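You operate a simulated robot arm through the tools that you are given. There is no shell and no other tool.

Carry out the task below with a simulated robot arm. There is one attempt and no reset: what you move stays moved.

Task
Shut the weigher down: belts stopped, air off, mains off, weigh table locked.
Fine: stop the belts before the mains go off; lock the table last, with the mains off; one press of Stop; the dials and other keys stay.

Only the result counts: the job must be done as asked and must still hold three seconds after the hand-in. Knocking over, shifting, dropping, spilling or breaking anything else fails it.

Robot
A 7-joint arm with a two-finger parallel gripper, fixed in place. Base frame: the origin is at the foot of the arm, x ahead of it, y to its left, z up. Lengths are in mm, angles in degrees, forces in N, time in s.
Its first joint turns from -166.0 to 166.0 degrees. Payload 4.4 kg.
The TCP is the grasp point between the finger pads, 23 mm short of the fingertips. In the tool frame z runs along the fingers and y along their closing line. Largest opening 94 mm; finger width 38, thickness 10; the body of the gripper, 54 by 96 mm, starts 39 mm behind the TCP.
Orientation is told as [roll, pitch, yaw] about the base's x, y, z axes, in that order, counted from this pose: with the fingers straight down and closing along the base's y, the tool's x points along the base's -x, its y along +y and its z along -z.

Tools
- The arm moves only by the tool drive_tool. Its argument "motion" is a list that holds one entry, the list of rows, each a list of 7 numbers: the shift along the tool's x, y, z in units of 250 mm (1.0 is 250 mm), then the turn, a rotation vector about the tool's x, y, z in units of 120 degrees (1.0 is 120 degrees), then the opening, from 0 (shut) to 1 (fully open). In form: [[[tx, ty, tz, ax, ay, az, claw], ...]]. A call has 1 to 20 rows; each row is the pose to reach, as a shift and turn from the pose commanded when the call began, along the tool's axes at that moment. A call with a number of a shift or a turn outside -1 to 1 is refused whole. Each row takes 0.2 s and may step no farther than 50 mm and 8.6 degrees from the row before; otherwise, or with a gripper value out of range, the whole call is refused. Where a pose cannot be reached the arm comes as near as it can. A force on the tool above 40 N (or 10 N above the force at the start of the call, whichever is more), or a blocked arm, ends the call early, and 0.2 s more pass. The fingers move at their own pace (about 72 mm/s each) and stop on an object; they squeeze with about 23 N. The grip force told is the motor's: it shows also when the fingers shut on nothing. Time passes only in rows, and 0.2 s behind the last, so rows that repeat a pose let the fingers close. The reply holds the time, the measured pose of the TCP, the force on the tool along the base axes, the opening and the grip force, in the units named above and with some noise, with the torque about the TCP (base axes, N m) and any sound that the robot's microphone picked up.
- Cameras (640 x 400 px; columns grow to the right, rows downward): "scene" is fixed at [399.6, 498.8, 1190.4]; the picture's right is [-0.27, -0.96, 0.00], its down [-0.43, 0.12, -0.90] and it looks along [0.86, -0.24, -0.44] (base axes); focal length 244 px, centre (320, 200). "wrist" rides on the gripper at [86, 16, -74] in the tool frame; the picture's right is [-0.18, 0.98, 0.00], its down [-0.58, -0.11, -0.81] and it looks along [-0.79, -0.15, 0.59] (tool axes); focal length 243 px, centre (320, 200). There is no depth. A picture from a camera that has moved, and an enlarged one, comes with that camera's place and axes in the base frame and with its lens.
- capture(camera): a new picture of that camera. The clock stands still meanwhile.
- inspect(camera, box): a new picture of the part [left, top, right, bottom] of that camera's present view, enlarged. The clock stands still meanwhile.
- job_done(): hands the job in; it is judged then, once.

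Nothing tells you positions but the pictures and the camera data. Unless the task says otherwise, let go and move clear before handing in.

The tools are called after "Request:" as a command line: name --argument value ..., lists and objects as JSON in quotes. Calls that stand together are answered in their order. drive_tool: Moves the arm, as the interface text tells. Its arguments: {"type":"object","properties":{"motion":{"type":"array","items":{"type":"array","items":{"type":"array","items":{"type":"number"}}}}},"required":["motion"]} The other tools are called the same way: capture (camera) takes a picture; inspect (camera, box) takes an enlarged picture of a part of a camera's view; job_done () hands the job in.

At the start:

```text
clock: 0.0
tool_pos: [612.3, 206.3, 1068.9]
ee_rot: [0.0, 0.1, 0.0]
wrist_force: [0.5, 0.0, 0.2]
wrist_torque: [0.01, 0.0, 0.0]
grip_width: 93.9
finger_force: 0.1
```

scene: 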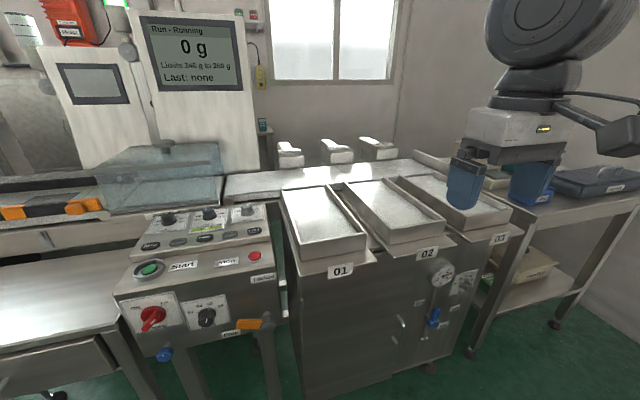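
wrist: 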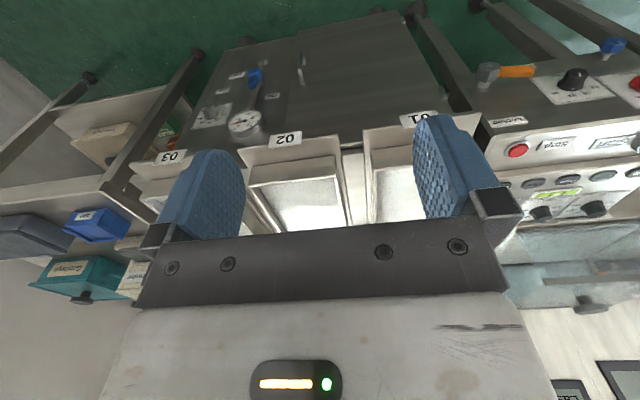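

I see a checkweigher: a control panel with Start/Stop keys, a red mains rotary switch, a blue air valve on the cabinet with a gauge, and an orange lever that may be the table lock. I'll enlarge the areas to read the labels before moving anything.

Request:
inspect --camera "scene" --box '[110, 200, 290, 312]'

Request:
inspect --camera "scene" --box '[110, 280, 290, 392]'

Request:
inspect --camera "scene" --box '[380, 240, 500, 315]'

Request:
inspect --camera "scene" --box '[380, 290, 480, 352]'

Request:
inspect --camera "scene" --box '[0, 0, 280, 175]'

```text
3.56 times, centred on (200, 256) of scene
camera zoom: at [399.6, 498.8, 1190.4], right [-0.27, -0.96, 0.0], down [-0.43, 0.12, -0.9], along [0.86, -0.24, -0.44], focal length 867 px, centre (747, 1)
```

zoom: 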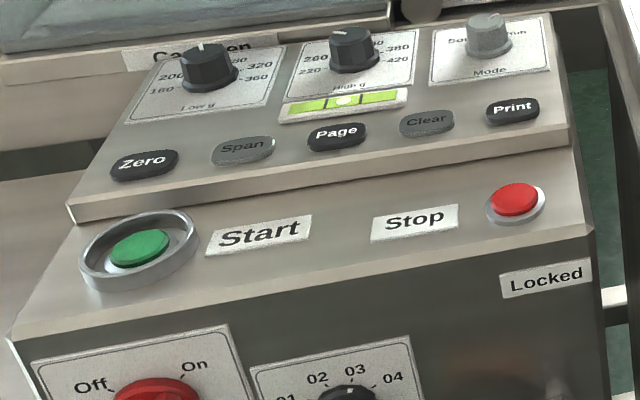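

```text
3.56 times, centred on (200, 336) of scene
camera zoom: at [399.6, 498.8, 1190.4], right [-0.27, -0.96, 0.0], down [-0.43, 0.12, -0.9], along [0.86, -0.24, -0.44], focal length 867 px, centre (747, -284)
```

zoom: 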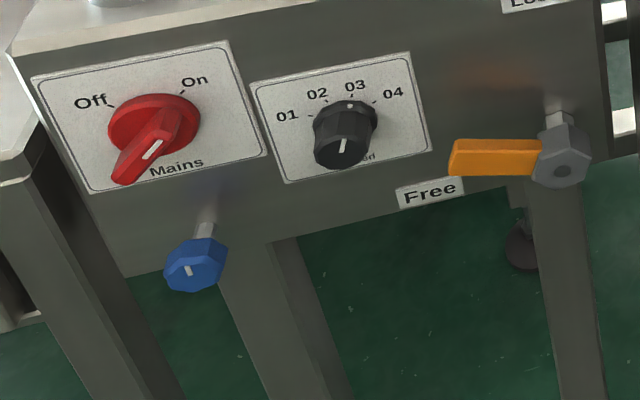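

```text
5.33 times, centred on (440, 278) of scene
camera zoom: at [399.6, 498.8, 1190.4], right [-0.27, -0.96, 0.0], down [-0.43, 0.12, -0.9], along [0.86, -0.24, -0.44], focal length 1301 px, centre (-320, -213)
```

zoom: 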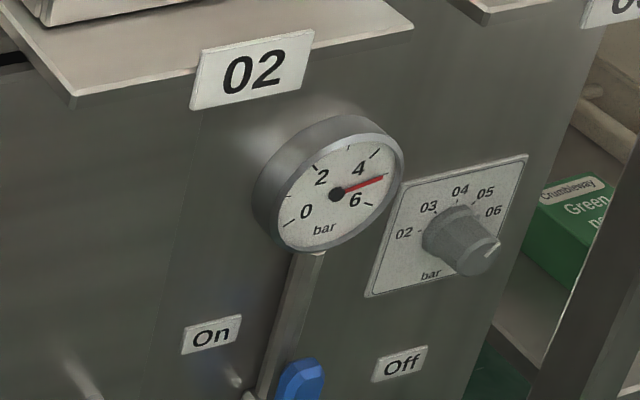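

```text
6.40 times, centred on (430, 321) of scene
camera zoom: at [399.6, 498.8, 1190.4], right [-0.27, -0.96, 0.0], down [-0.43, 0.12, -0.9], along [0.86, -0.24, -0.44], focal length 1561 px, centre (-384, -574)
```

zoom: 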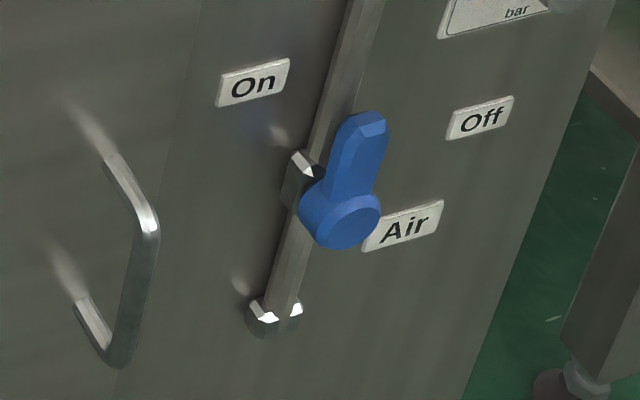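

```text
2.29 times, centred on (140, 88) of scene
camera zoom: at [399.6, 498.8, 1190.4], right [-0.27, -0.96, 0.0], down [-0.43, 0.12, -0.9], along [0.86, -0.24, -0.44], focal length 558 px, centre (731, 457)
```

zoom: 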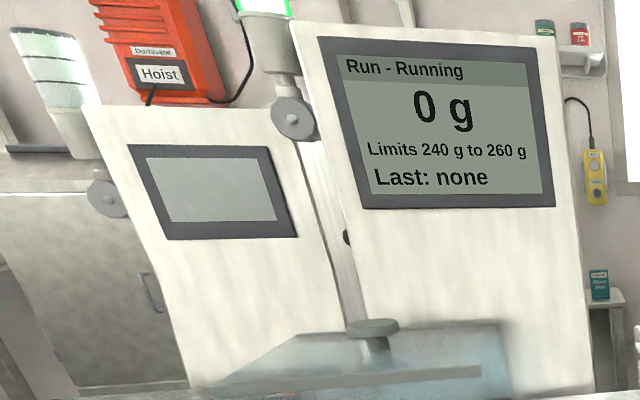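

The Stop key triangulates to roughly (895, 524, 805). I'll take enlarged wrist views of the same items so I can locate the other controls too.

Request:
inspect --camera "wrist" --box '[460, 30, 640, 142]'

Request:
inspect --camera "wrist" --box '[460, 110, 640, 222]'

Request:
inspect --camera "wrist" --box '[180, 50, 340, 150]'

```text
3.56 times, centred on (550, 86) of wrist
camera zoom: at [526.7, 223.9, 1144.1], right [0.18, 0.98, 0.0], down [0.58, -0.11, 0.81], along [0.79, -0.15, -0.59], focal length 863 px, centre (-498, 605)
```

zoom: 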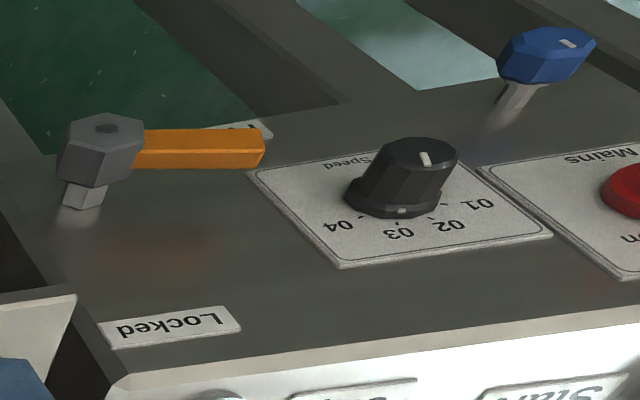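

```text
3.56 times, centred on (550, 166) of wrist
camera zoom: at [526.7, 223.9, 1144.1], right [0.18, 0.98, 0.0], down [0.58, -0.11, 0.81], along [0.79, -0.15, -0.59], focal length 863 px, centre (-498, 321)
```

zoom: 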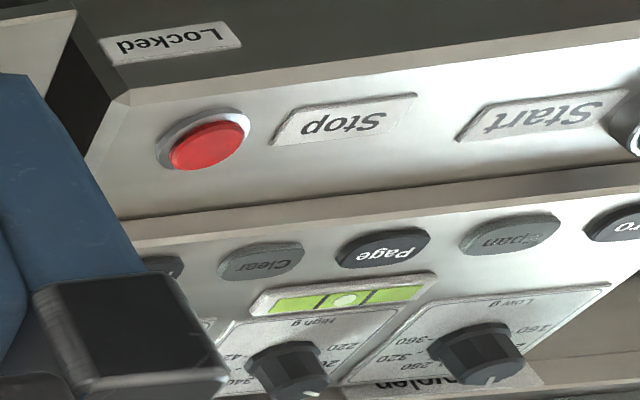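

```text
4.00 times, centred on (260, 100) of wrist
camera zoom: at [526.7, 223.9, 1144.1], right [0.18, 0.98, 0.0], down [0.58, -0.11, 0.81], along [0.79, -0.15, -0.59], focal length 970 px, centre (560, 600)
```

zoom: 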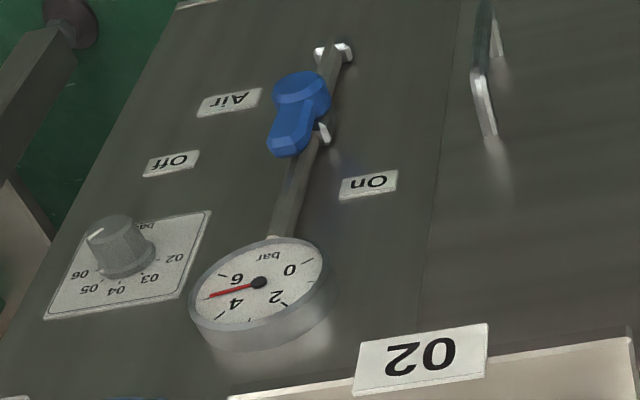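

The control panel face is about x=858, facing the robot. Key points so far:
- **Stop:** about (891, 524, 810)
- **Lock lever hub:** about (818, 515, 639)
- **Mains:** near y 755, z 720
- **Air lever hub:** about (835, -25, 433), pointing up (On)

I'll move toward Stop while staying high and tilting the tool forward, then look closer.

Request:
drive_tool --motion '[[[-0.1, 0.125, 0.05, 0, -0.036, 0, 0.5], [-0.2, 0.25, 0.1, 0, -0.073, 0, 0], [-0.3, 0.375, 0.15, 0, -0.109, 0, 0], [-0.4, 0.5, 0.2, 0, -0.146, 0, 0], [-0.5, 0.625, 0.25, 0, -0.182, 0, 0], [-0.6, 0.75, 0.3, 0, -0.219, 0, 0], [-0.7, 0.875, 0.35, 0, -0.255, 0, 0], [-0.8, 1.0, 0.4, 0, -0.2917, 0, 0]]]'

Request:
capture --camera "wrist"

Request:
capture --camera "scene"

```text
clock: 1.8
tool_pos: [814.4, 457.8, 968.7]
ee_rot: [0.0, -35.1, -0.1]
wrist_force: [1.0, -0.2, 0.5]
wrist_torque: [0.03, 0.03, -0.01]
grip_width: 0.0
finger_force: 23.2
```

```text
taken
camera wrist: at [701.1, 474.5, 980.9], right [0.15, 0.98, 0.11], down [0.01, -0.11, 0.99], along [0.99, -0.15, -0.03], focal length 243 px, centre (320, 200)
```

wrist: 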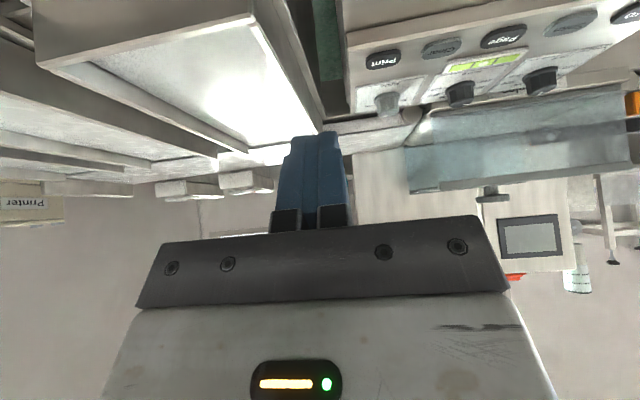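

```text
taken
```

scene: 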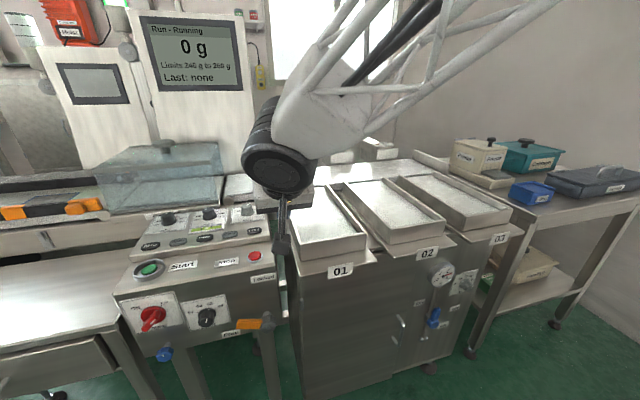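

The arm reaches this area fine and the tray edge lies to the right at about y=432. I'll move to a hover above the Stop key and check it from both cameras.

Request:
drive_tool --motion '[[[-0.014, 0.066, 0.118, 0, 0, 0, 0], [-0.028, 0.132, 0.236, 0, 0, 0, 0], [-0.041, 0.198, 0.355, 0, 0, 0, 0], [-0.055, 0.264, 0.473, 0, 0, 0, 0]]]'

Request:
capture --camera "wrist"

Request:
inspect --camera "scene" --box '[150, 160, 310, 260]'

```text
clock: 2.8
tool_pos: [896.3, 524.4, 878.6]
ee_rot: [0.1, -35.1, -0.1]
wrist_force: [0.0, 0.2, 0.8]
wrist_torque: [-0.04, 0.02, -0.01]
grip_width: 0.0
finger_force: 22.6
```

```text
taken
camera wrist: at [781.8, 541.3, 891.1], right [0.15, 0.98, 0.11], down [0.01, -0.11, 0.99], along [0.99, -0.15, -0.03], focal length 243 px, centre (320, 200)
```

wrist: 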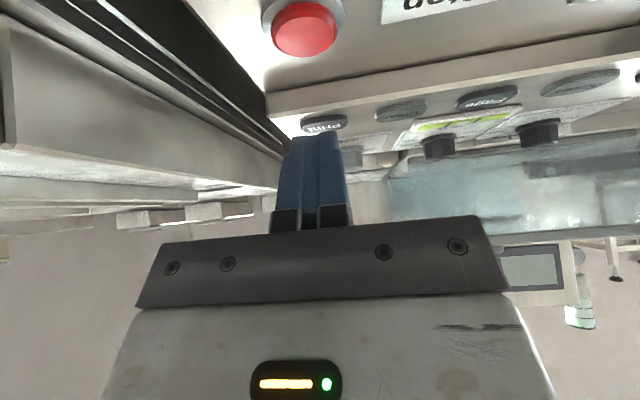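

```text
4.00 times, centred on (230, 210) of scene
camera zoom: at [399.6, 498.8, 1190.4], right [-0.27, -0.96, 0.0], down [-0.43, 0.12, -0.9], along [0.86, -0.24, -0.44], focal length 976 px, centre (680, 160)
```

zoom: 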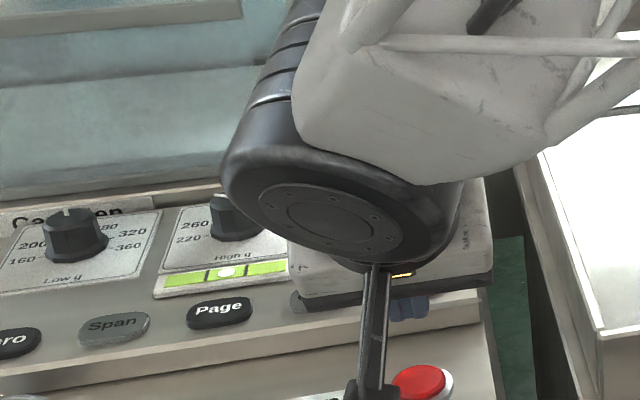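

The Stop key shows at about (890, 525, 810), with the closed fingertips 39 mm above it. I'll come down 30 mm and check alignment before pressing.

Request:
drive_tool --motion '[[[0.041, 0, 0.045, 0, 0, 0, 0], [0.082, 0, 0.089, 0, 0, 0, 0], [0.082, 0, 0.089, 0, 0, 0, 0]]]'

Request:
capture --camera "wrist"

Request:
inspect --camera "scene" --box '[200, 210, 296, 270]'

```text
clock: 3.6
tool_pos: [887.9, 522.9, 850.7]
ee_rot: [-0.1, -35.0, 0.0]
wrist_force: [-0.6, 0.4, -0.1]
wrist_torque: [0.0, -0.01, 0.01]
grip_width: 0.2
finger_force: 22.9
```

```text
taken
camera wrist: at [774.9, 539.9, 862.4], right [0.15, 0.98, 0.11], down [0.01, -0.11, 0.99], along [0.99, -0.15, -0.03], focal length 243 px, centre (320, 200)
```

wrist: 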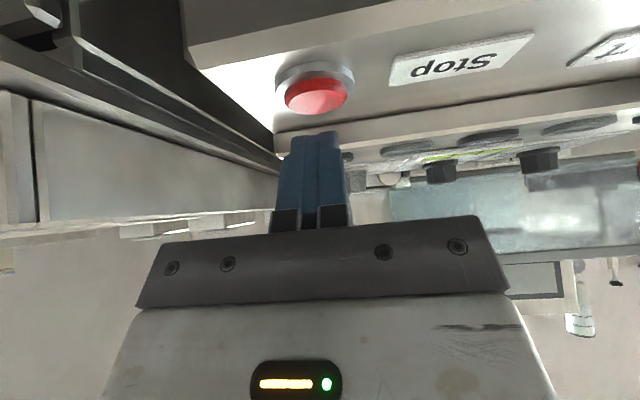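

```text
6.67 times, centred on (248, 240) of scene
camera zoom: at [399.6, 498.8, 1190.4], right [-0.27, -0.96, 0.0], down [-0.43, 0.12, -0.9], along [0.86, -0.24, -0.44], focal length 1626 px, centre (800, -67)
```

zoom: 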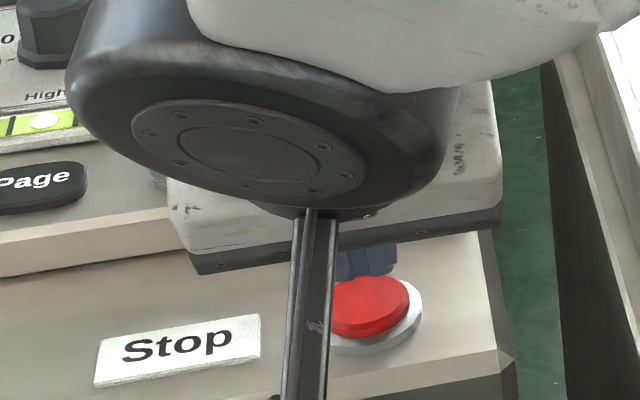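

The fingertips sit about 12 mm above the red key and are centred over it. I'll press down in small steps and watch the force and sound.

Request:
drive_tool --motion '[[[0.008, 0.004, 0.033, 0, 0, 0, 0], [0.013, 0.004, 0.04, 0, 0, 0, 0], [0.018, 0.004, 0.046, 0, 0, 0, 0], [0.022, 0.004, 0.053, 0, 0, 0, 0], [0.024, 0.004, 0.056, 0, 0, 0, 0], [0.027, 0.004, 0.059, 0, 0, 0, 0], [0.029, 0.004, 0.063, 0, 0, 0, 0]]]'

Request:
capture --camera "scene"

Request:
capture --camera "wrist"

```text
clock: 5.2
tool_pos: [893.0, 524.7, 833.2]
ee_rot: [0.1, -35.1, 0.1]
wrist_force: [-4.7, 0.7, 14.2]
wrist_torque: [-0.01, 0.15, -0.01]
grip_width: 0.0
finger_force: 23.0
heard: click
```

```text
taken
```

scene: 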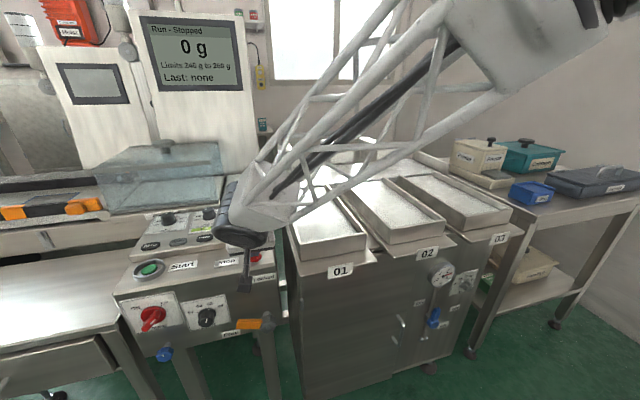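

```text
taken
camera wrist: at [778.9, 541.6, 845.7], right [0.15, 0.98, 0.11], down [0.01, -0.11, 0.99], along [0.99, -0.15, -0.03], focal length 243 px, centre (320, 200)
```

wrist: 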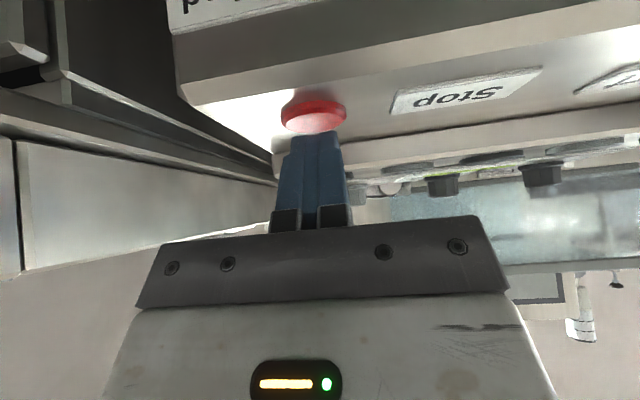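

The display now reads "Run - Stopped" and a click was heard, so one Stop press is done. I'll lift straight off the key and back away, then head for the air lever.

Request:
drive_tool --motion '[[[-0.092, 0, -0.131, 0, 0, 0, 0], [-0.184, 0, -0.262, 0, 0, 0, 0], [-0.099, -0.08, -0.419, 0, 0, 0, 0], [0.048, -0.16, -0.523, 0, 0, 0, 0], [0.195, -0.24, -0.626, 0, 0, 0, 0], [0.343, -0.32, -0.73, 0, 0, 0, 0], [0.49, -0.4, -0.833, 0, 0, 0, 0], [0.621, -0.512, -0.925, 0, 0, 0, 0]]]'

Request:
inspect --camera "scene" --box '[110, 200, 290, 312]'

Request:
inspect --camera "scene" --box '[110, 0, 270, 100]'

Request:
capture --camera "wrist"

```text
clock: 7.0
tool_pos: [631.9, 397.2, 934.9]
ee_rot: [0.0, -35.1, 0.0]
wrist_force: [-0.4, 1.1, 0.0]
wrist_torque: [0.0, 0.0, 0.0]
grip_width: 0.1
finger_force: 23.2
```

```text
3.56 times, centred on (200, 256) of scene
camera zoom: at [399.6, 498.8, 1190.4], right [-0.27, -0.96, 0.0], down [-0.43, 0.12, -0.9], along [0.86, -0.24, -0.44], focal length 867 px, centre (747, 1)
```

zoom: 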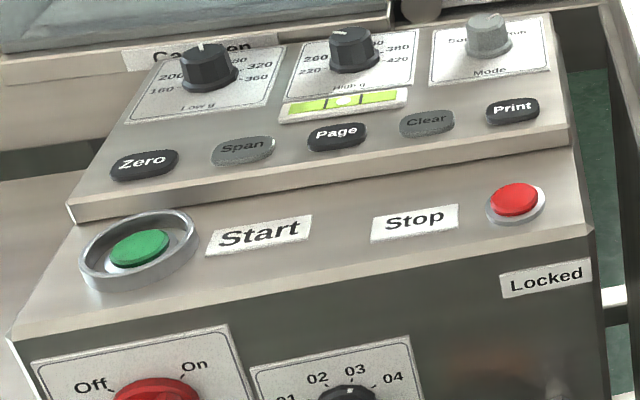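

```text
4.00 times, centred on (190, 50) of scene
camera zoom: at [399.6, 498.8, 1190.4], right [-0.27, -0.96, 0.0], down [-0.43, 0.12, -0.9], along [0.86, -0.24, -0.44], focal length 976 px, centre (840, 800)
```

zoom: 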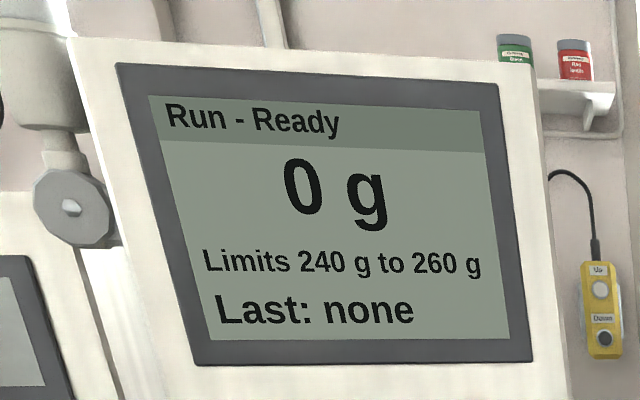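

```text
taken
camera wrist: at [519.0, 414.3, 946.4], right [0.15, 0.98, 0.11], down [0.01, -0.11, 0.99], along [0.99, -0.15, -0.03], focal length 243 px, centre (320, 200)
```

wrist: 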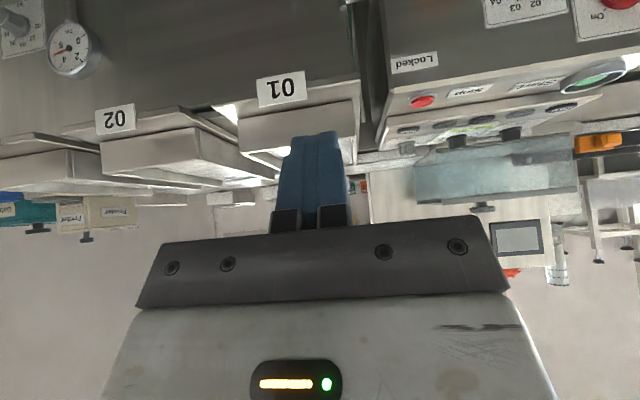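

The display now shows "Run - Ready", so the belts are stopped. I'll swing to the right and down while turning the tool to point horizontally forward, staying well in front of the trays.

Request:
drive_tool --motion '[[[0.085, -0.12, 0.069, 0, -0.057, 0, 0], [0.17, -0.24, 0.137, 0, -0.115, 0, 0], [0.255, -0.36, 0.206, 0, -0.172, 0, 0], [0.34, -0.48, 0.275, 0, -0.229, 0, 0], [0.425, -0.6, 0.343, 0, -0.286, 0, 0], [0.51, -0.72, 0.412, 0, -0.344, 0, 0], [0.595, -0.84, 0.48, 0, -0.401, 0, 0], [0.68, -0.96, 0.549, 0, -0.458, 0, 0]]]'

Request:
capture --camera "scene"

Request:
capture --camera "wrist"

```text
clock: 8.8
tool_pos: [570.7, 154.9, 727.2]
ee_rot: [-90.6, -89.5, 90.5]
wrist_force: [-0.2, 0.4, 0.1]
wrist_torque: [0.04, 0.02, -0.01]
grip_width: 0.0
finger_force: 23.0
```

```text
taken
```

scene: 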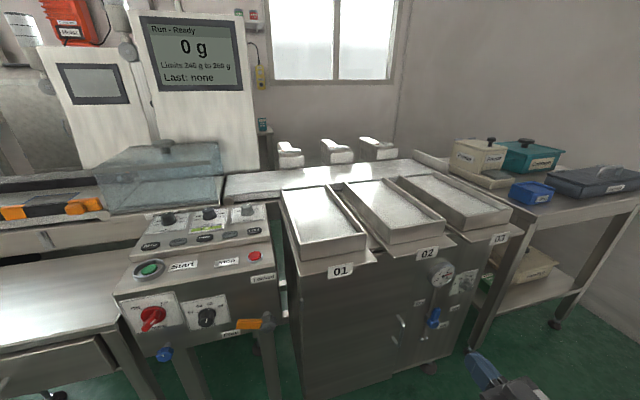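

```text
taken
camera wrist: at [496.1, 171.5, 641.2], right [0.0, 0.98, 0.18], down [-0.81, -0.1, 0.58], along [0.59, -0.14, 0.79], focal length 243 px, centre (320, 200)
```

wrist: 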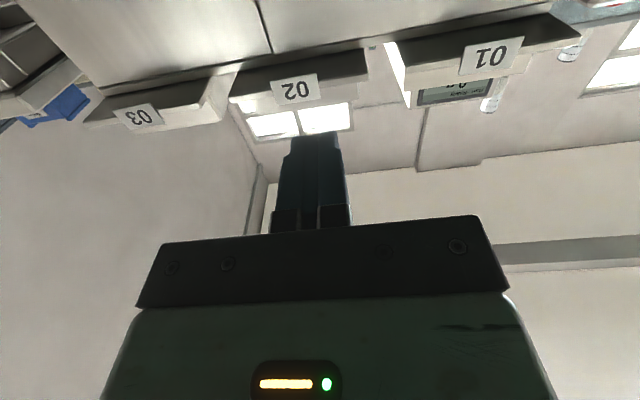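

With the tool horizontal, the wrist camera sits underneath and looks up at the ceiling. I'll roll the tool about its own axis so the camera ends up above and looks forward and down, doing the first 90° now.

Request:
drive_tool --motion '[[[0, 0, 0, 0, 0, 0.068, 0], [0, 0, 0, 0, 0, 0.136, 0], [0, 0, 0, 0, 0, 0.205, 0], [0, 0, 0, 0, 0, 0.273, 0], [0, 0, 0, 0, 0, 0.341, 0], [0, 0, 0, 0, 0, 0.409, 0], [0, 0, 0, 0, 0, 0.477, 0], [0, 0, 0, 0, 0, 0.545, 0], [0, 0, 0, 0, 0, 0.614, 0], [0, 0, 0, 0, 0, 0.682, 0], [0, 0, 0, 0, 0, 0.75, 0]]]'

Request:
capture --camera "wrist"

```text
clock: 11.0
tool_pos: [460.2, 139.6, 650.6]
ee_rot: [9.3, -61.3, -20.4]
wrist_force: [0.8, 0.5, 0.8]
wrist_torque: [-0.02, 0.05, -0.07]
grip_width: 0.0
finger_force: 22.1
out of reach, approached as far as the arm can: row 1, 2, 3, 4, 5, 6, 7, 8, 9, 10
stopped in row 10: the force on the tool passed its limit at 48 N (the readings are from after the stop); the commanded pose is now the measured one
```

```text
taken
camera wrist: at [360.2, 182.9, 612.0], right [0.29, 0.93, 0.24], down [-0.46, -0.08, 0.88], along [0.84, -0.37, 0.41], focal length 243 px, centre (320, 200)
```

wrist: 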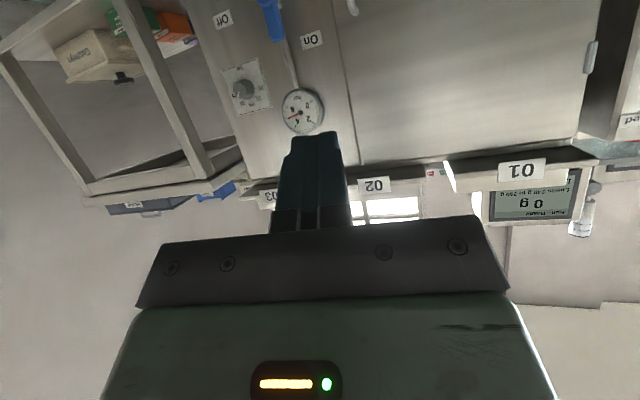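

The roll in that direction hit a joint limit and the arm drifted to a different pose. I'll look at the scene to make sure nothing is disturbed before recovering.

Request:
capture --camera "scene"

```text
taken
```

scene: 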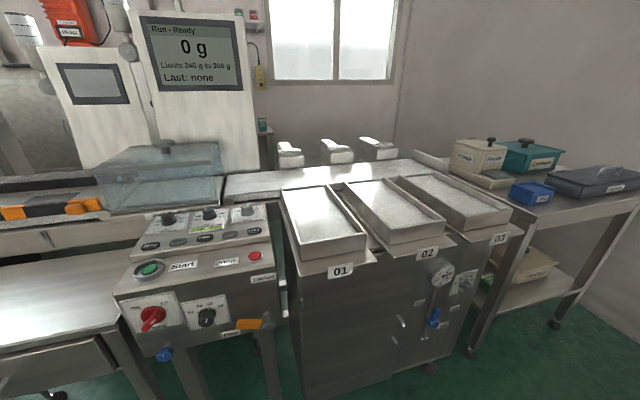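

Nothing was disturbed, because the arm is clear of everything. I'll drop the flip and instead level the tool to a forward pose with the fingers about 30° below horizontal, where the camera can see the valve beside the fingertips.

Request:
drive_tool --motion '[[[-0.058, -0.013, 0.121, -0.0142, 0.0035, -0.0165, 0], [-0.115, -0.026, 0.242, -0.0284, 0.0071, -0.033, 0], [-0.173, -0.038, 0.362, -0.0426, 0.0106, -0.0496, 0], [-0.23, -0.051, 0.483, -0.0568, 0.0142, -0.0661, 0], [-0.288, -0.064, 0.604, -0.071, 0.0177, -0.0826, 0]]]'

Request:
capture --camera "wrist"

Request:
capture --camera "scene"

```text
clock: 12.2
tool_pos: [621.7, 90.3, 644.4]
ee_rot: [-1.7, -59.9, 1.6]
wrist_force: [-0.1, -0.8, -0.9]
wrist_torque: [0.0, 0.01, -0.01]
grip_width: 0.0
finger_force: 22.9
out of reach, approached as far as the arm can: row 5
```

```text
taken
camera wrist: at [513.7, 105.1, 607.8], right [0.09, 0.99, 0.14], down [-0.41, -0.1, 0.91], along [0.91, -0.14, 0.39], focal length 243 px, centre (320, 200)
```

wrist: 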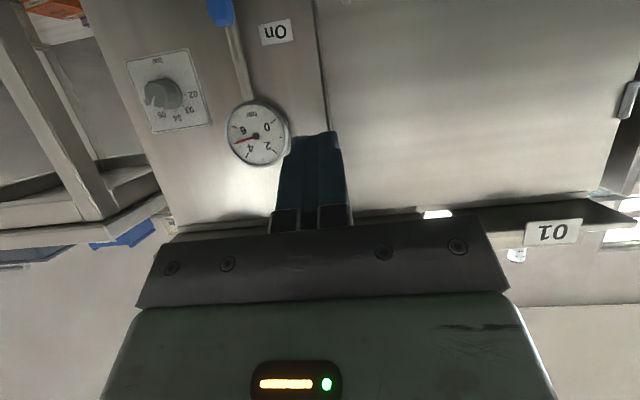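

```text
taken
```

scene: 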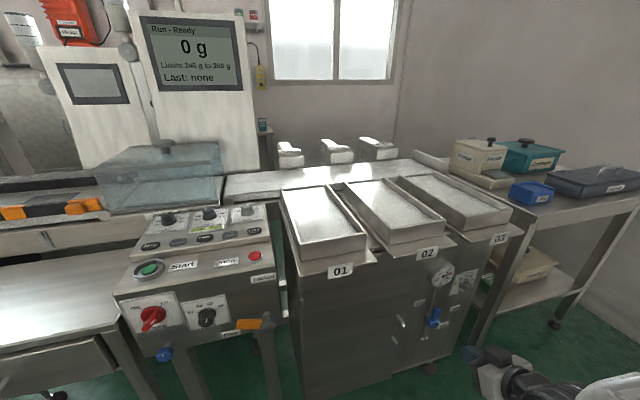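

I can see the gauge, the On label and the blue lever from below. I'll move closer and lower, staying to the left of the lever, to get accurate coordinates.

Request:
drive_tool --motion '[[[0.045, -0.04, 0.146, 0, 0, 0, 0], [0.09, -0.08, 0.292, 0, 0, 0, 0], [0.135, -0.12, 0.438, 0, 0, 0, 0]]]'

Request:
capture --camera "wrist"

Request:
inspect --camera "scene" --box '[380, 260, 540, 360]'

```text
clock: 13.0
tool_pos: [698.4, 86.4, 565.0]
ee_rot: [-3.0, -59.8, 0.9]
wrist_force: [-0.2, 0.6, 0.8]
wrist_torque: [0.03, 0.01, 0.01]
grip_width: 0.3
finger_force: 22.9
out of reach, approached as far as the arm can: row 1, 2, 3
```

```text
taken
camera wrist: at [590.8, 104.8, 528.0], right [0.12, 0.98, 0.13], down [-0.41, -0.08, 0.91], along [0.91, -0.16, 0.39], focal length 243 px, centre (320, 200)
```

wrist: 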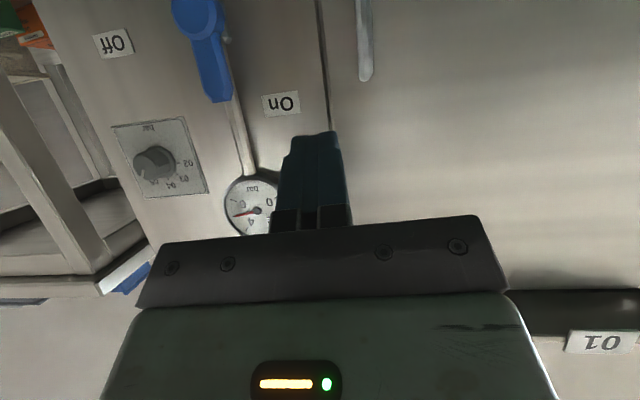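

```text
4.00 times, centred on (460, 310) of scene
camera zoom: at [399.6, 498.8, 1190.4], right [-0.27, -0.96, 0.0], down [-0.43, 0.12, -0.9], along [0.86, -0.24, -0.44], focal length 976 px, centre (-240, -240)
```

zoom: 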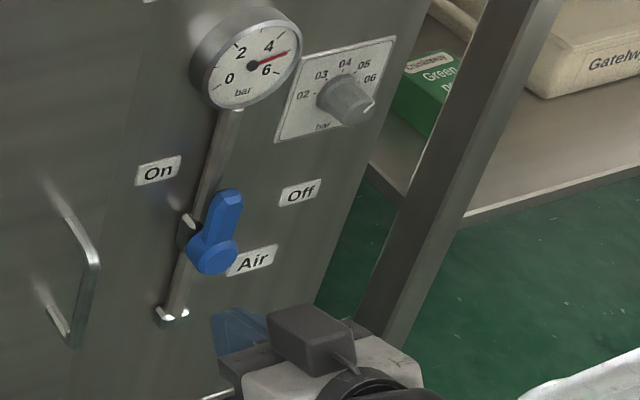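

The arm is sitting at a wrist joint limit, which is why the sideways move was only partly carried out. Rolling the other way should free it, so I'll back off slightly and roll the tool -90°.

Request:
drive_tool --motion '[[[0, 0, -0.05, 0, 0, -0.068, 0], [0, 0, -0.1, 0, 0, -0.136, 0], [0, 0, -0.15, 0, 0, -0.205, 0], [0, 0, -0.2, 0, 0, -0.273, 0], [0, 0, -0.2, 0, 0, -0.341, 0], [0, 0, -0.2, 0, 0, -0.409, 0], [0, 0, -0.2, 0, 0, -0.477, 0], [0, 0, -0.2, 0, 0, -0.545, 0], [0, 0, -0.2, 0, 0, -0.614, 0], [0, 0, -0.2, 0, 0, -0.682, 0], [0, 0, -0.2, 0, 0, -0.75, 0]]]'

Request:
capture --camera "wrist"

Request:
capture --camera "scene"

```text
clock: 15.4
tool_pos: [654.3, 98.3, 592.7]
ee_rot: [-59.9, 0.5, 89.4]
wrist_force: [-0.5, -0.8, -0.2]
wrist_torque: [0.03, 0.04, -0.01]
grip_width: 0.1
finger_force: 22.6
out of reach, approached as far as the arm can: row 1, 2, 3, 4, 5, 6, 7, 8, 9, 10, 11
```

```text
taken
camera wrist: at [581.3, 13.0, 616.9], right [-0.49, 0.18, -0.85], down [-0.64, 0.59, 0.49], along [0.59, 0.79, -0.17], focal length 243 px, centre (320, 200)
```

wrist: 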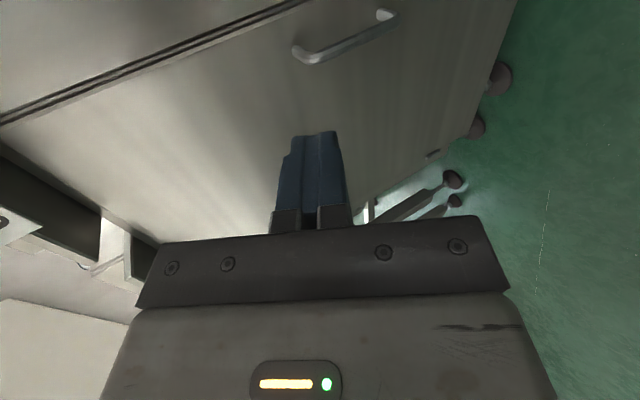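

```text
taken
```

scene: 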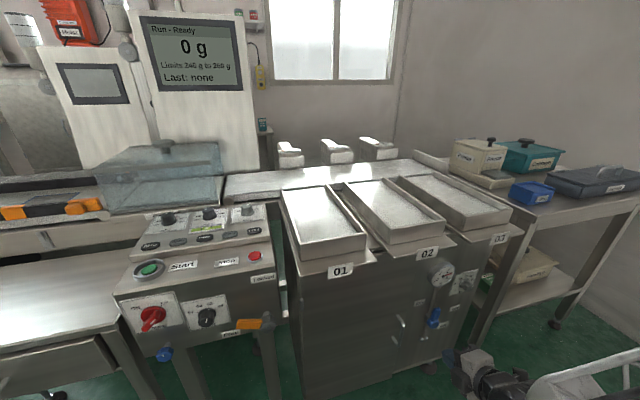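

The roll worked and the camera is now on the right side. I'll continue another -90° so the camera comes out on top.

Request:
drive_tool --motion '[[[0, 0, 0, 0, 0, -0.068, 0], [0, 0, 0, 0, 0, -0.136, 0], [0, 0, 0, 0, 0, -0.205, 0], [0, 0, 0, 0, 0, -0.273, 0], [0, 0, 0, 0, 0, -0.341, 0], [0, 0, 0, 0, 0, -0.409, 0], [0, 0, 0, 0, 0, -0.477, 0], [0, 0, 0, 0, 0, -0.545, 0], [0, 0, 0, 0, 0, -0.614, 0], [0, 0, 0, 0, 0, -0.682, 0], [0, 0, 0, 0, 0, -0.75, 0]]]'

Request:
capture --camera "wrist"

Request:
capture --camera "scene"

```text
clock: 17.8
tool_pos: [656.9, 97.9, 593.0]
ee_rot: [1.0, 60.1, -179.6]
wrist_force: [0.1, 0.3, -0.2]
wrist_torque: [0.01, 0.01, 0.01]
grip_width: 0.0
finger_force: 23.0
```

```text
taken
camera wrist: at [634.6, 84.5, 705.5], right [-0.1, -0.98, -0.15], down [-0.99, 0.12, -0.1], along [0.12, 0.14, -0.98], focal length 243 px, centre (320, 200)
```

wrist: 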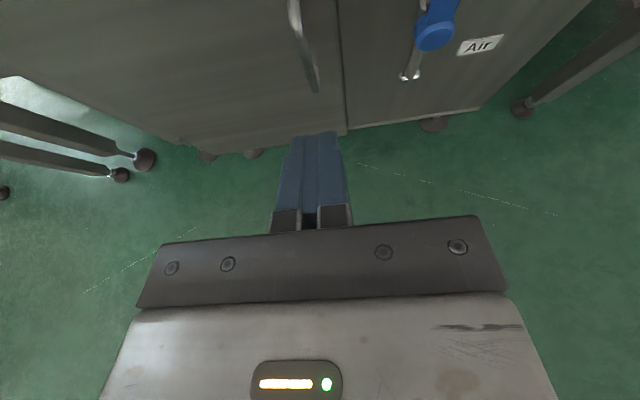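

```text
taken
```

scene: 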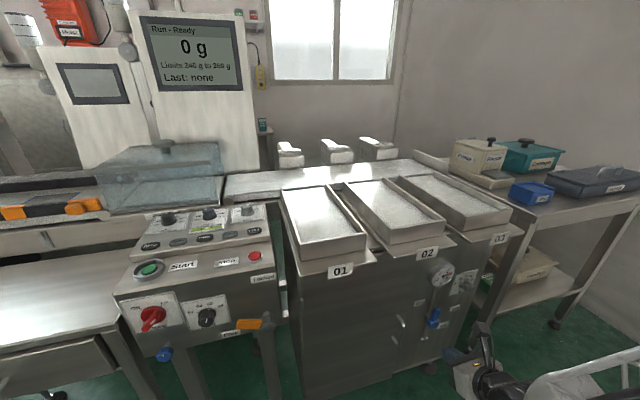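

The wrist camera is now on top and the arm reports no reach problem. I'll level the tool to horizontal and move to a standoff to the left of the air lever.

Request:
drive_tool --motion '[[[-0.044, 0.068, 0.11, 0, 0.0625, 0, 0], [-0.088, 0.136, 0.22, 0, 0.125, 0, 0], [-0.132, 0.204, 0.329, 0, 0.1875, 0, 0], [-0.176, 0.272, 0.439, 0, 0.25, 0, 0]]]'

Request:
capture --camera "wrist"

Request:
inspect --camera "scene" --box '[380, 260, 540, 360]'

```text
clock: 18.8
tool_pos: [724.1, 95.2, 501.3]
ee_rot: [112.4, 89.8, -71.9]
wrist_force: [0.3, 0.1, 1.1]
wrist_torque: [-0.03, 0.03, 0.0]
grip_width: 0.1
finger_force: 22.6
out of reach, approached as far as the arm can: row 1, 2, 3, 4
```

```text
taken
camera wrist: at [648.9, 85.1, 588.7], right [-0.07, -0.98, -0.18], down [-0.8, 0.17, -0.58], along [0.6, 0.1, -0.79], focal length 243 px, centre (320, 200)
```

wrist: 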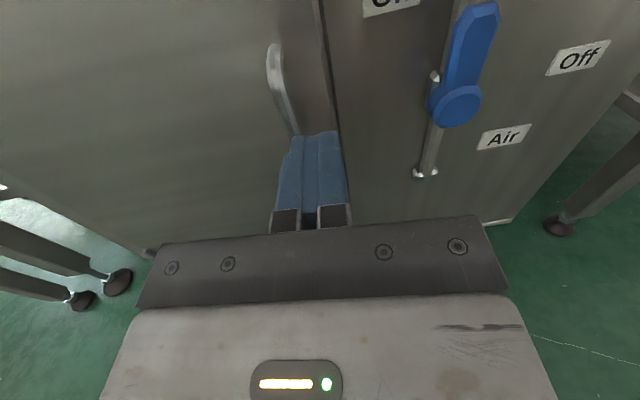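

```text
4.00 times, centred on (460, 310) of scene
camera zoom: at [399.6, 498.8, 1190.4], right [-0.27, -0.96, 0.0], down [-0.43, 0.12, -0.9], along [0.86, -0.24, -0.44], focal length 976 px, centre (-240, -240)
```

zoom: 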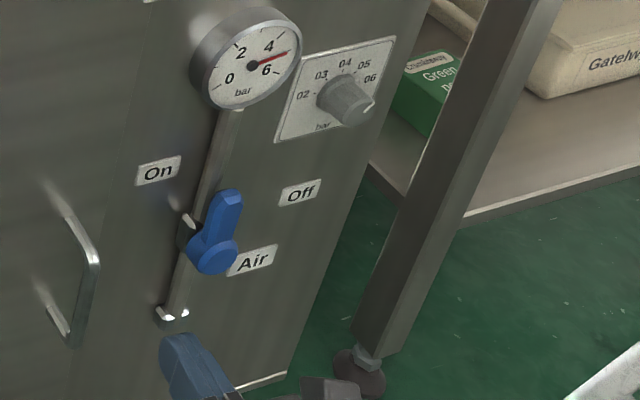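

Moving right at a fixed heading is limited by the wrist, but x, z and the rest are fine, so I'll let the tool turn slightly right as it goes. The lever measures hub (834, -24, 444) to tip (833, -21, 516), pointing straight up. I'll move in closer on its left side.

Request:
drive_tool --motion '[[[0.024, 0.122, 0.122, -0.027, 0, 0, 0], [0.047, 0.243, 0.243, -0.054, 0, 0, 0]]]'

Request:
capture --camera "wrist"

Request:
inspect --camera "scene" --box '[390, 260, 486, 320]'

```text
clock: 19.4
tool_pos: [778.5, 29.1, 512.3]
ee_rot: [30.6, 90.0, -160.2]
wrist_force: [-0.4, -0.2, 0.1]
wrist_torque: [-0.01, -0.02, 0.0]
grip_width: 0.2
finger_force: 23.3
```

```text
taken
camera wrist: at [703.1, 28.7, 599.5], right [-0.18, -0.97, -0.18], down [-0.77, 0.26, -0.58], along [0.61, 0.03, -0.79], focal length 243 px, centre (320, 200)
```

wrist: 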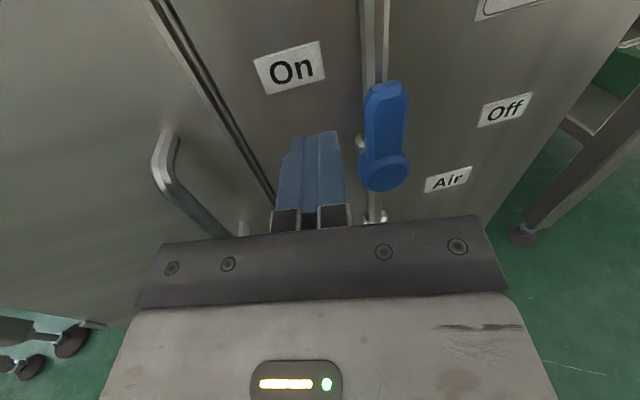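

```text
6.67 times, centred on (438, 290) of scene
camera zoom: at [399.6, 498.8, 1190.4], right [-0.27, -0.96, 0.0], down [-0.43, 0.12, -0.9], along [0.86, -0.24, -0.44], focal length 1626 px, centre (-467, -400)
```

zoom: 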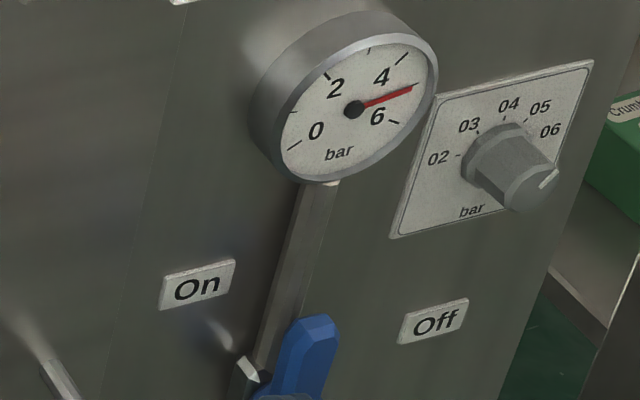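

Good, the move was fully reached. Next is a zoom on the lever and the pipe behind it to judge depth.

Request:
inspect --camera "wrist" --box '[270, 60, 430, 160]'

Request:
inspect --camera "wrist" --box '[320, 130, 480, 230]'

Request:
inspect --camera "scene" --box '[398, 300, 462, 340]'

```text
4.00 times, centred on (350, 110) of wrist
camera zoom: at [703.1, 28.7, 599.5], right [-0.18, -0.97, -0.18], down [-0.77, 0.26, -0.58], along [0.61, 0.03, -0.79], focal length 970 px, centre (200, 560)
```

zoom: 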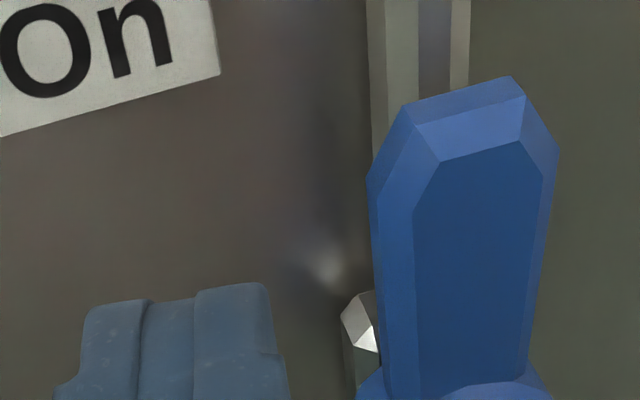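

```text
4.00 times, centred on (400, 180) of wrist
camera zoom: at [703.1, 28.7, 599.5], right [-0.18, -0.97, -0.18], down [-0.77, 0.26, -0.58], along [0.61, 0.03, -0.79], focal length 970 px, centre (0, 280)
```

zoom: 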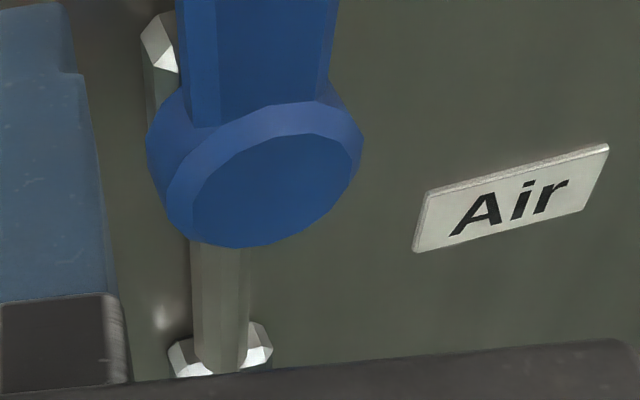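

```text
10.00 times, centred on (430, 320) of scene
camera zoom: at [399.6, 498.8, 1190.4], right [-0.27, -0.96, 0.0], down [-0.43, 0.12, -0.9], along [0.86, -0.24, -0.44], focal length 2439 px, centre (-780, -1000)
```

zoom: 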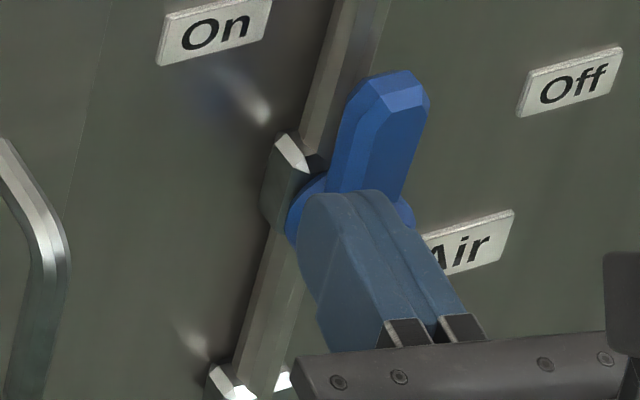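

The face is at x≈860, the pipe front about 849 and the lever about 833–845. I'll advance so the fingertip is at x≈843, just left of the lever and level with its upper half.

Request:
drive_tool --motion '[[[-0.003, 0.001, 0.089, -0.004, 0, 0, 0], [-0.005, 0.002, 0.178, -0.008, 0, 0, 0], [-0.005, 0.002, 0.178, -0.008, 0, 0, 0]]]'

Request:
inspect --camera "wrist" --box '[250, 80, 410, 180]'

Request:
inspect --camera "scene" --box '[398, 300, 462, 340]'

```text
clock: 20.2
tool_pos: [820.6, 22.1, 512.8]
ee_rot: [40.5, 89.9, -151.1]
wrist_force: [-0.6, -0.4, 0.5]
wrist_torque: [0.0, 0.01, -0.01]
grip_width: 0.0
finger_force: 22.6
```

```text
4.00 times, centred on (330, 130) of wrist
camera zoom: at [744.4, 23.3, 600.1], right [-0.2, -0.96, -0.18], down [-0.77, 0.27, -0.58], along [0.61, 0.02, -0.79], focal length 970 px, centre (280, 480)
```

zoom: 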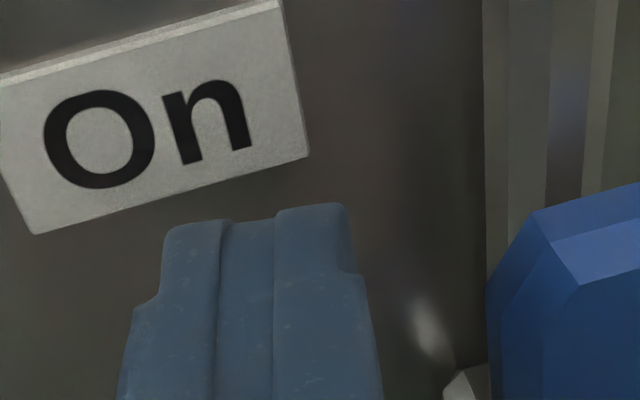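

```text
10.00 times, centred on (430, 320) of scene
camera zoom: at [399.6, 498.8, 1190.4], right [-0.27, -0.96, 0.0], down [-0.43, 0.12, -0.9], along [0.86, -0.24, -0.44], focal length 2439 px, centre (-780, -1000)
```

zoom: 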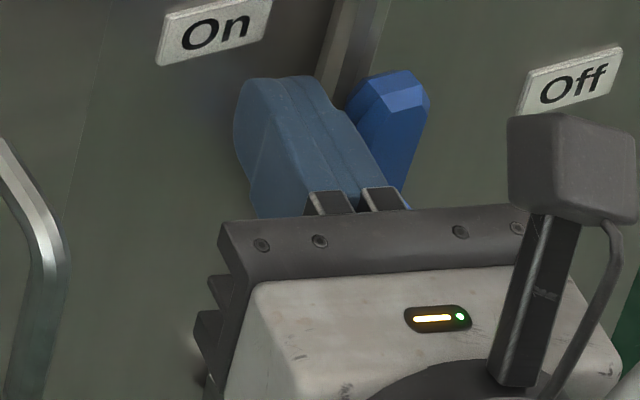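

The fingertip sits beside the lever with about 15 mm clearance. I'll push it to the right along the first part of its arc, then check.

Request:
drive_tool --motion '[[[-0.007, 0.054, 0.019, -0.008, 0, 0, 0], [-0.005, 0.083, 0.026, -0.012, 0, 0, 0], [-0.002, 0.112, 0.032, -0.017, 0, 0, 0], [-0.004, 0.138, 0.038, -0.021, 0, 0, 0], [-0.006, 0.165, 0.044, -0.025, 0, 0, 0]]]'

Request:
inspect --camera "wrist" --box '[250, 80, 410, 180]'

Request:
inspect --camera "scene" --box '[398, 300, 462, 340]'

```text
clock: 21.4
tool_pos: [823.3, -19.5, 511.3]
ee_rot: [35.6, 89.8, -159.2]
wrist_force: [0.0, 1.1, 0.1]
wrist_torque: [0.02, 0.0, 0.03]
grip_width: 0.1
finger_force: 23.2
```

```text
4.00 times, centred on (330, 130) of wrist
camera zoom: at [747.2, -15.1, 597.9], right [-0.25, -0.95, -0.18], down [-0.75, 0.31, -0.58], along [0.61, -0.01, -0.79], focal length 970 px, centre (280, 480)
```

zoom: 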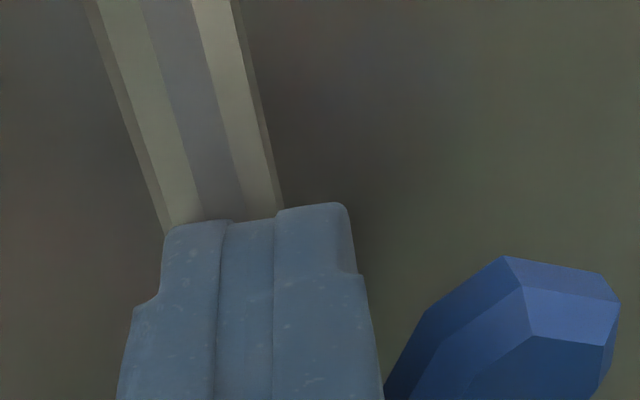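

```text
10.00 times, centred on (430, 320) of scene
camera zoom: at [399.6, 498.8, 1190.4], right [-0.27, -0.96, 0.0], down [-0.43, 0.12, -0.9], along [0.86, -0.24, -0.44], focal length 2439 px, centre (-780, -1000)
```

zoom: 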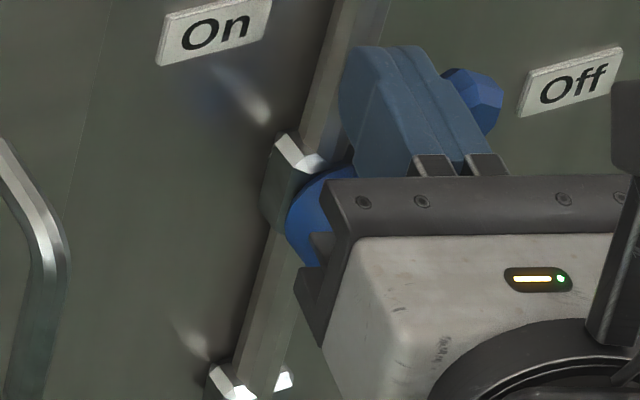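

The lever is following nicely and is now about 30° over. I'll continue along the arc toward the horizontal Off position.

Request:
drive_tool --motion '[[[-0.008, 0.027, 0.007, -0.004, 0, 0, 0], [-0.018, 0.052, 0.014, -0.007, 0, 0, 0], [-0.034, 0.073, 0.02, -0.01, 0, 0, 0], [-0.05, 0.094, 0.026, -0.013, 0, 0, 0], [-0.071, 0.111, 0.031, -0.016, 0, 0, 0], [-0.092, 0.127, 0.035, -0.018, 0, 0, 0], [-0.117, 0.139, 0.038, -0.02, 0, 0, 0], [-0.141, 0.149, 0.041, -0.022, 0, 0, 0]]]'

Request:
inspect --camera "wrist" --box '[250, 80, 410, 180]'

Request:
inspect --camera "scene" --box '[390, 280, 486, 340]'

```text
clock: 23.1
tool_pos: [822.3, -53.3, 481.5]
ee_rot: [166.3, 89.7, -30.9]
wrist_force: [-20.8, 5.9, 23.3]
wrist_torque: [0.04, 0.2, 0.19]
grip_width: 0.0
finger_force: 22.8
stopped in row 8: the force on the tool passed its limit at 113 N (the readings are from after the stop); the commanded pose is now the measured one
```

```text
4.00 times, centred on (330, 130) of wrist
camera zoom: at [746.2, -46.9, 568.5], right [-0.29, -0.94, -0.18], down [-0.74, 0.34, -0.59], along [0.61, -0.04, -0.79], focal length 970 px, centre (280, 480)
```

zoom: 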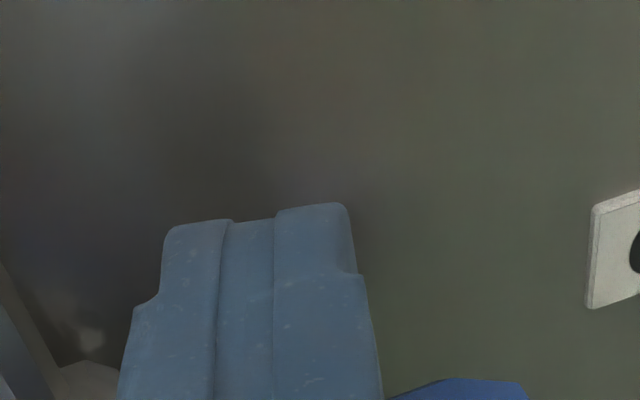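

```text
6.67 times, centred on (438, 310) of scene
camera zoom: at [399.6, 498.8, 1190.4], right [-0.27, -0.96, 0.0], down [-0.43, 0.12, -0.9], along [0.86, -0.24, -0.44], focal length 1626 px, centre (-467, -533)
```

zoom: 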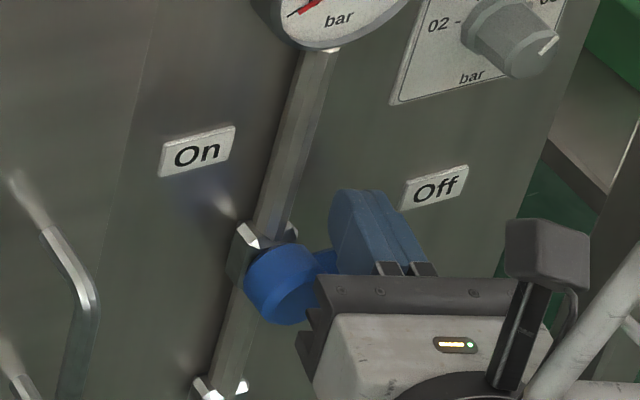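

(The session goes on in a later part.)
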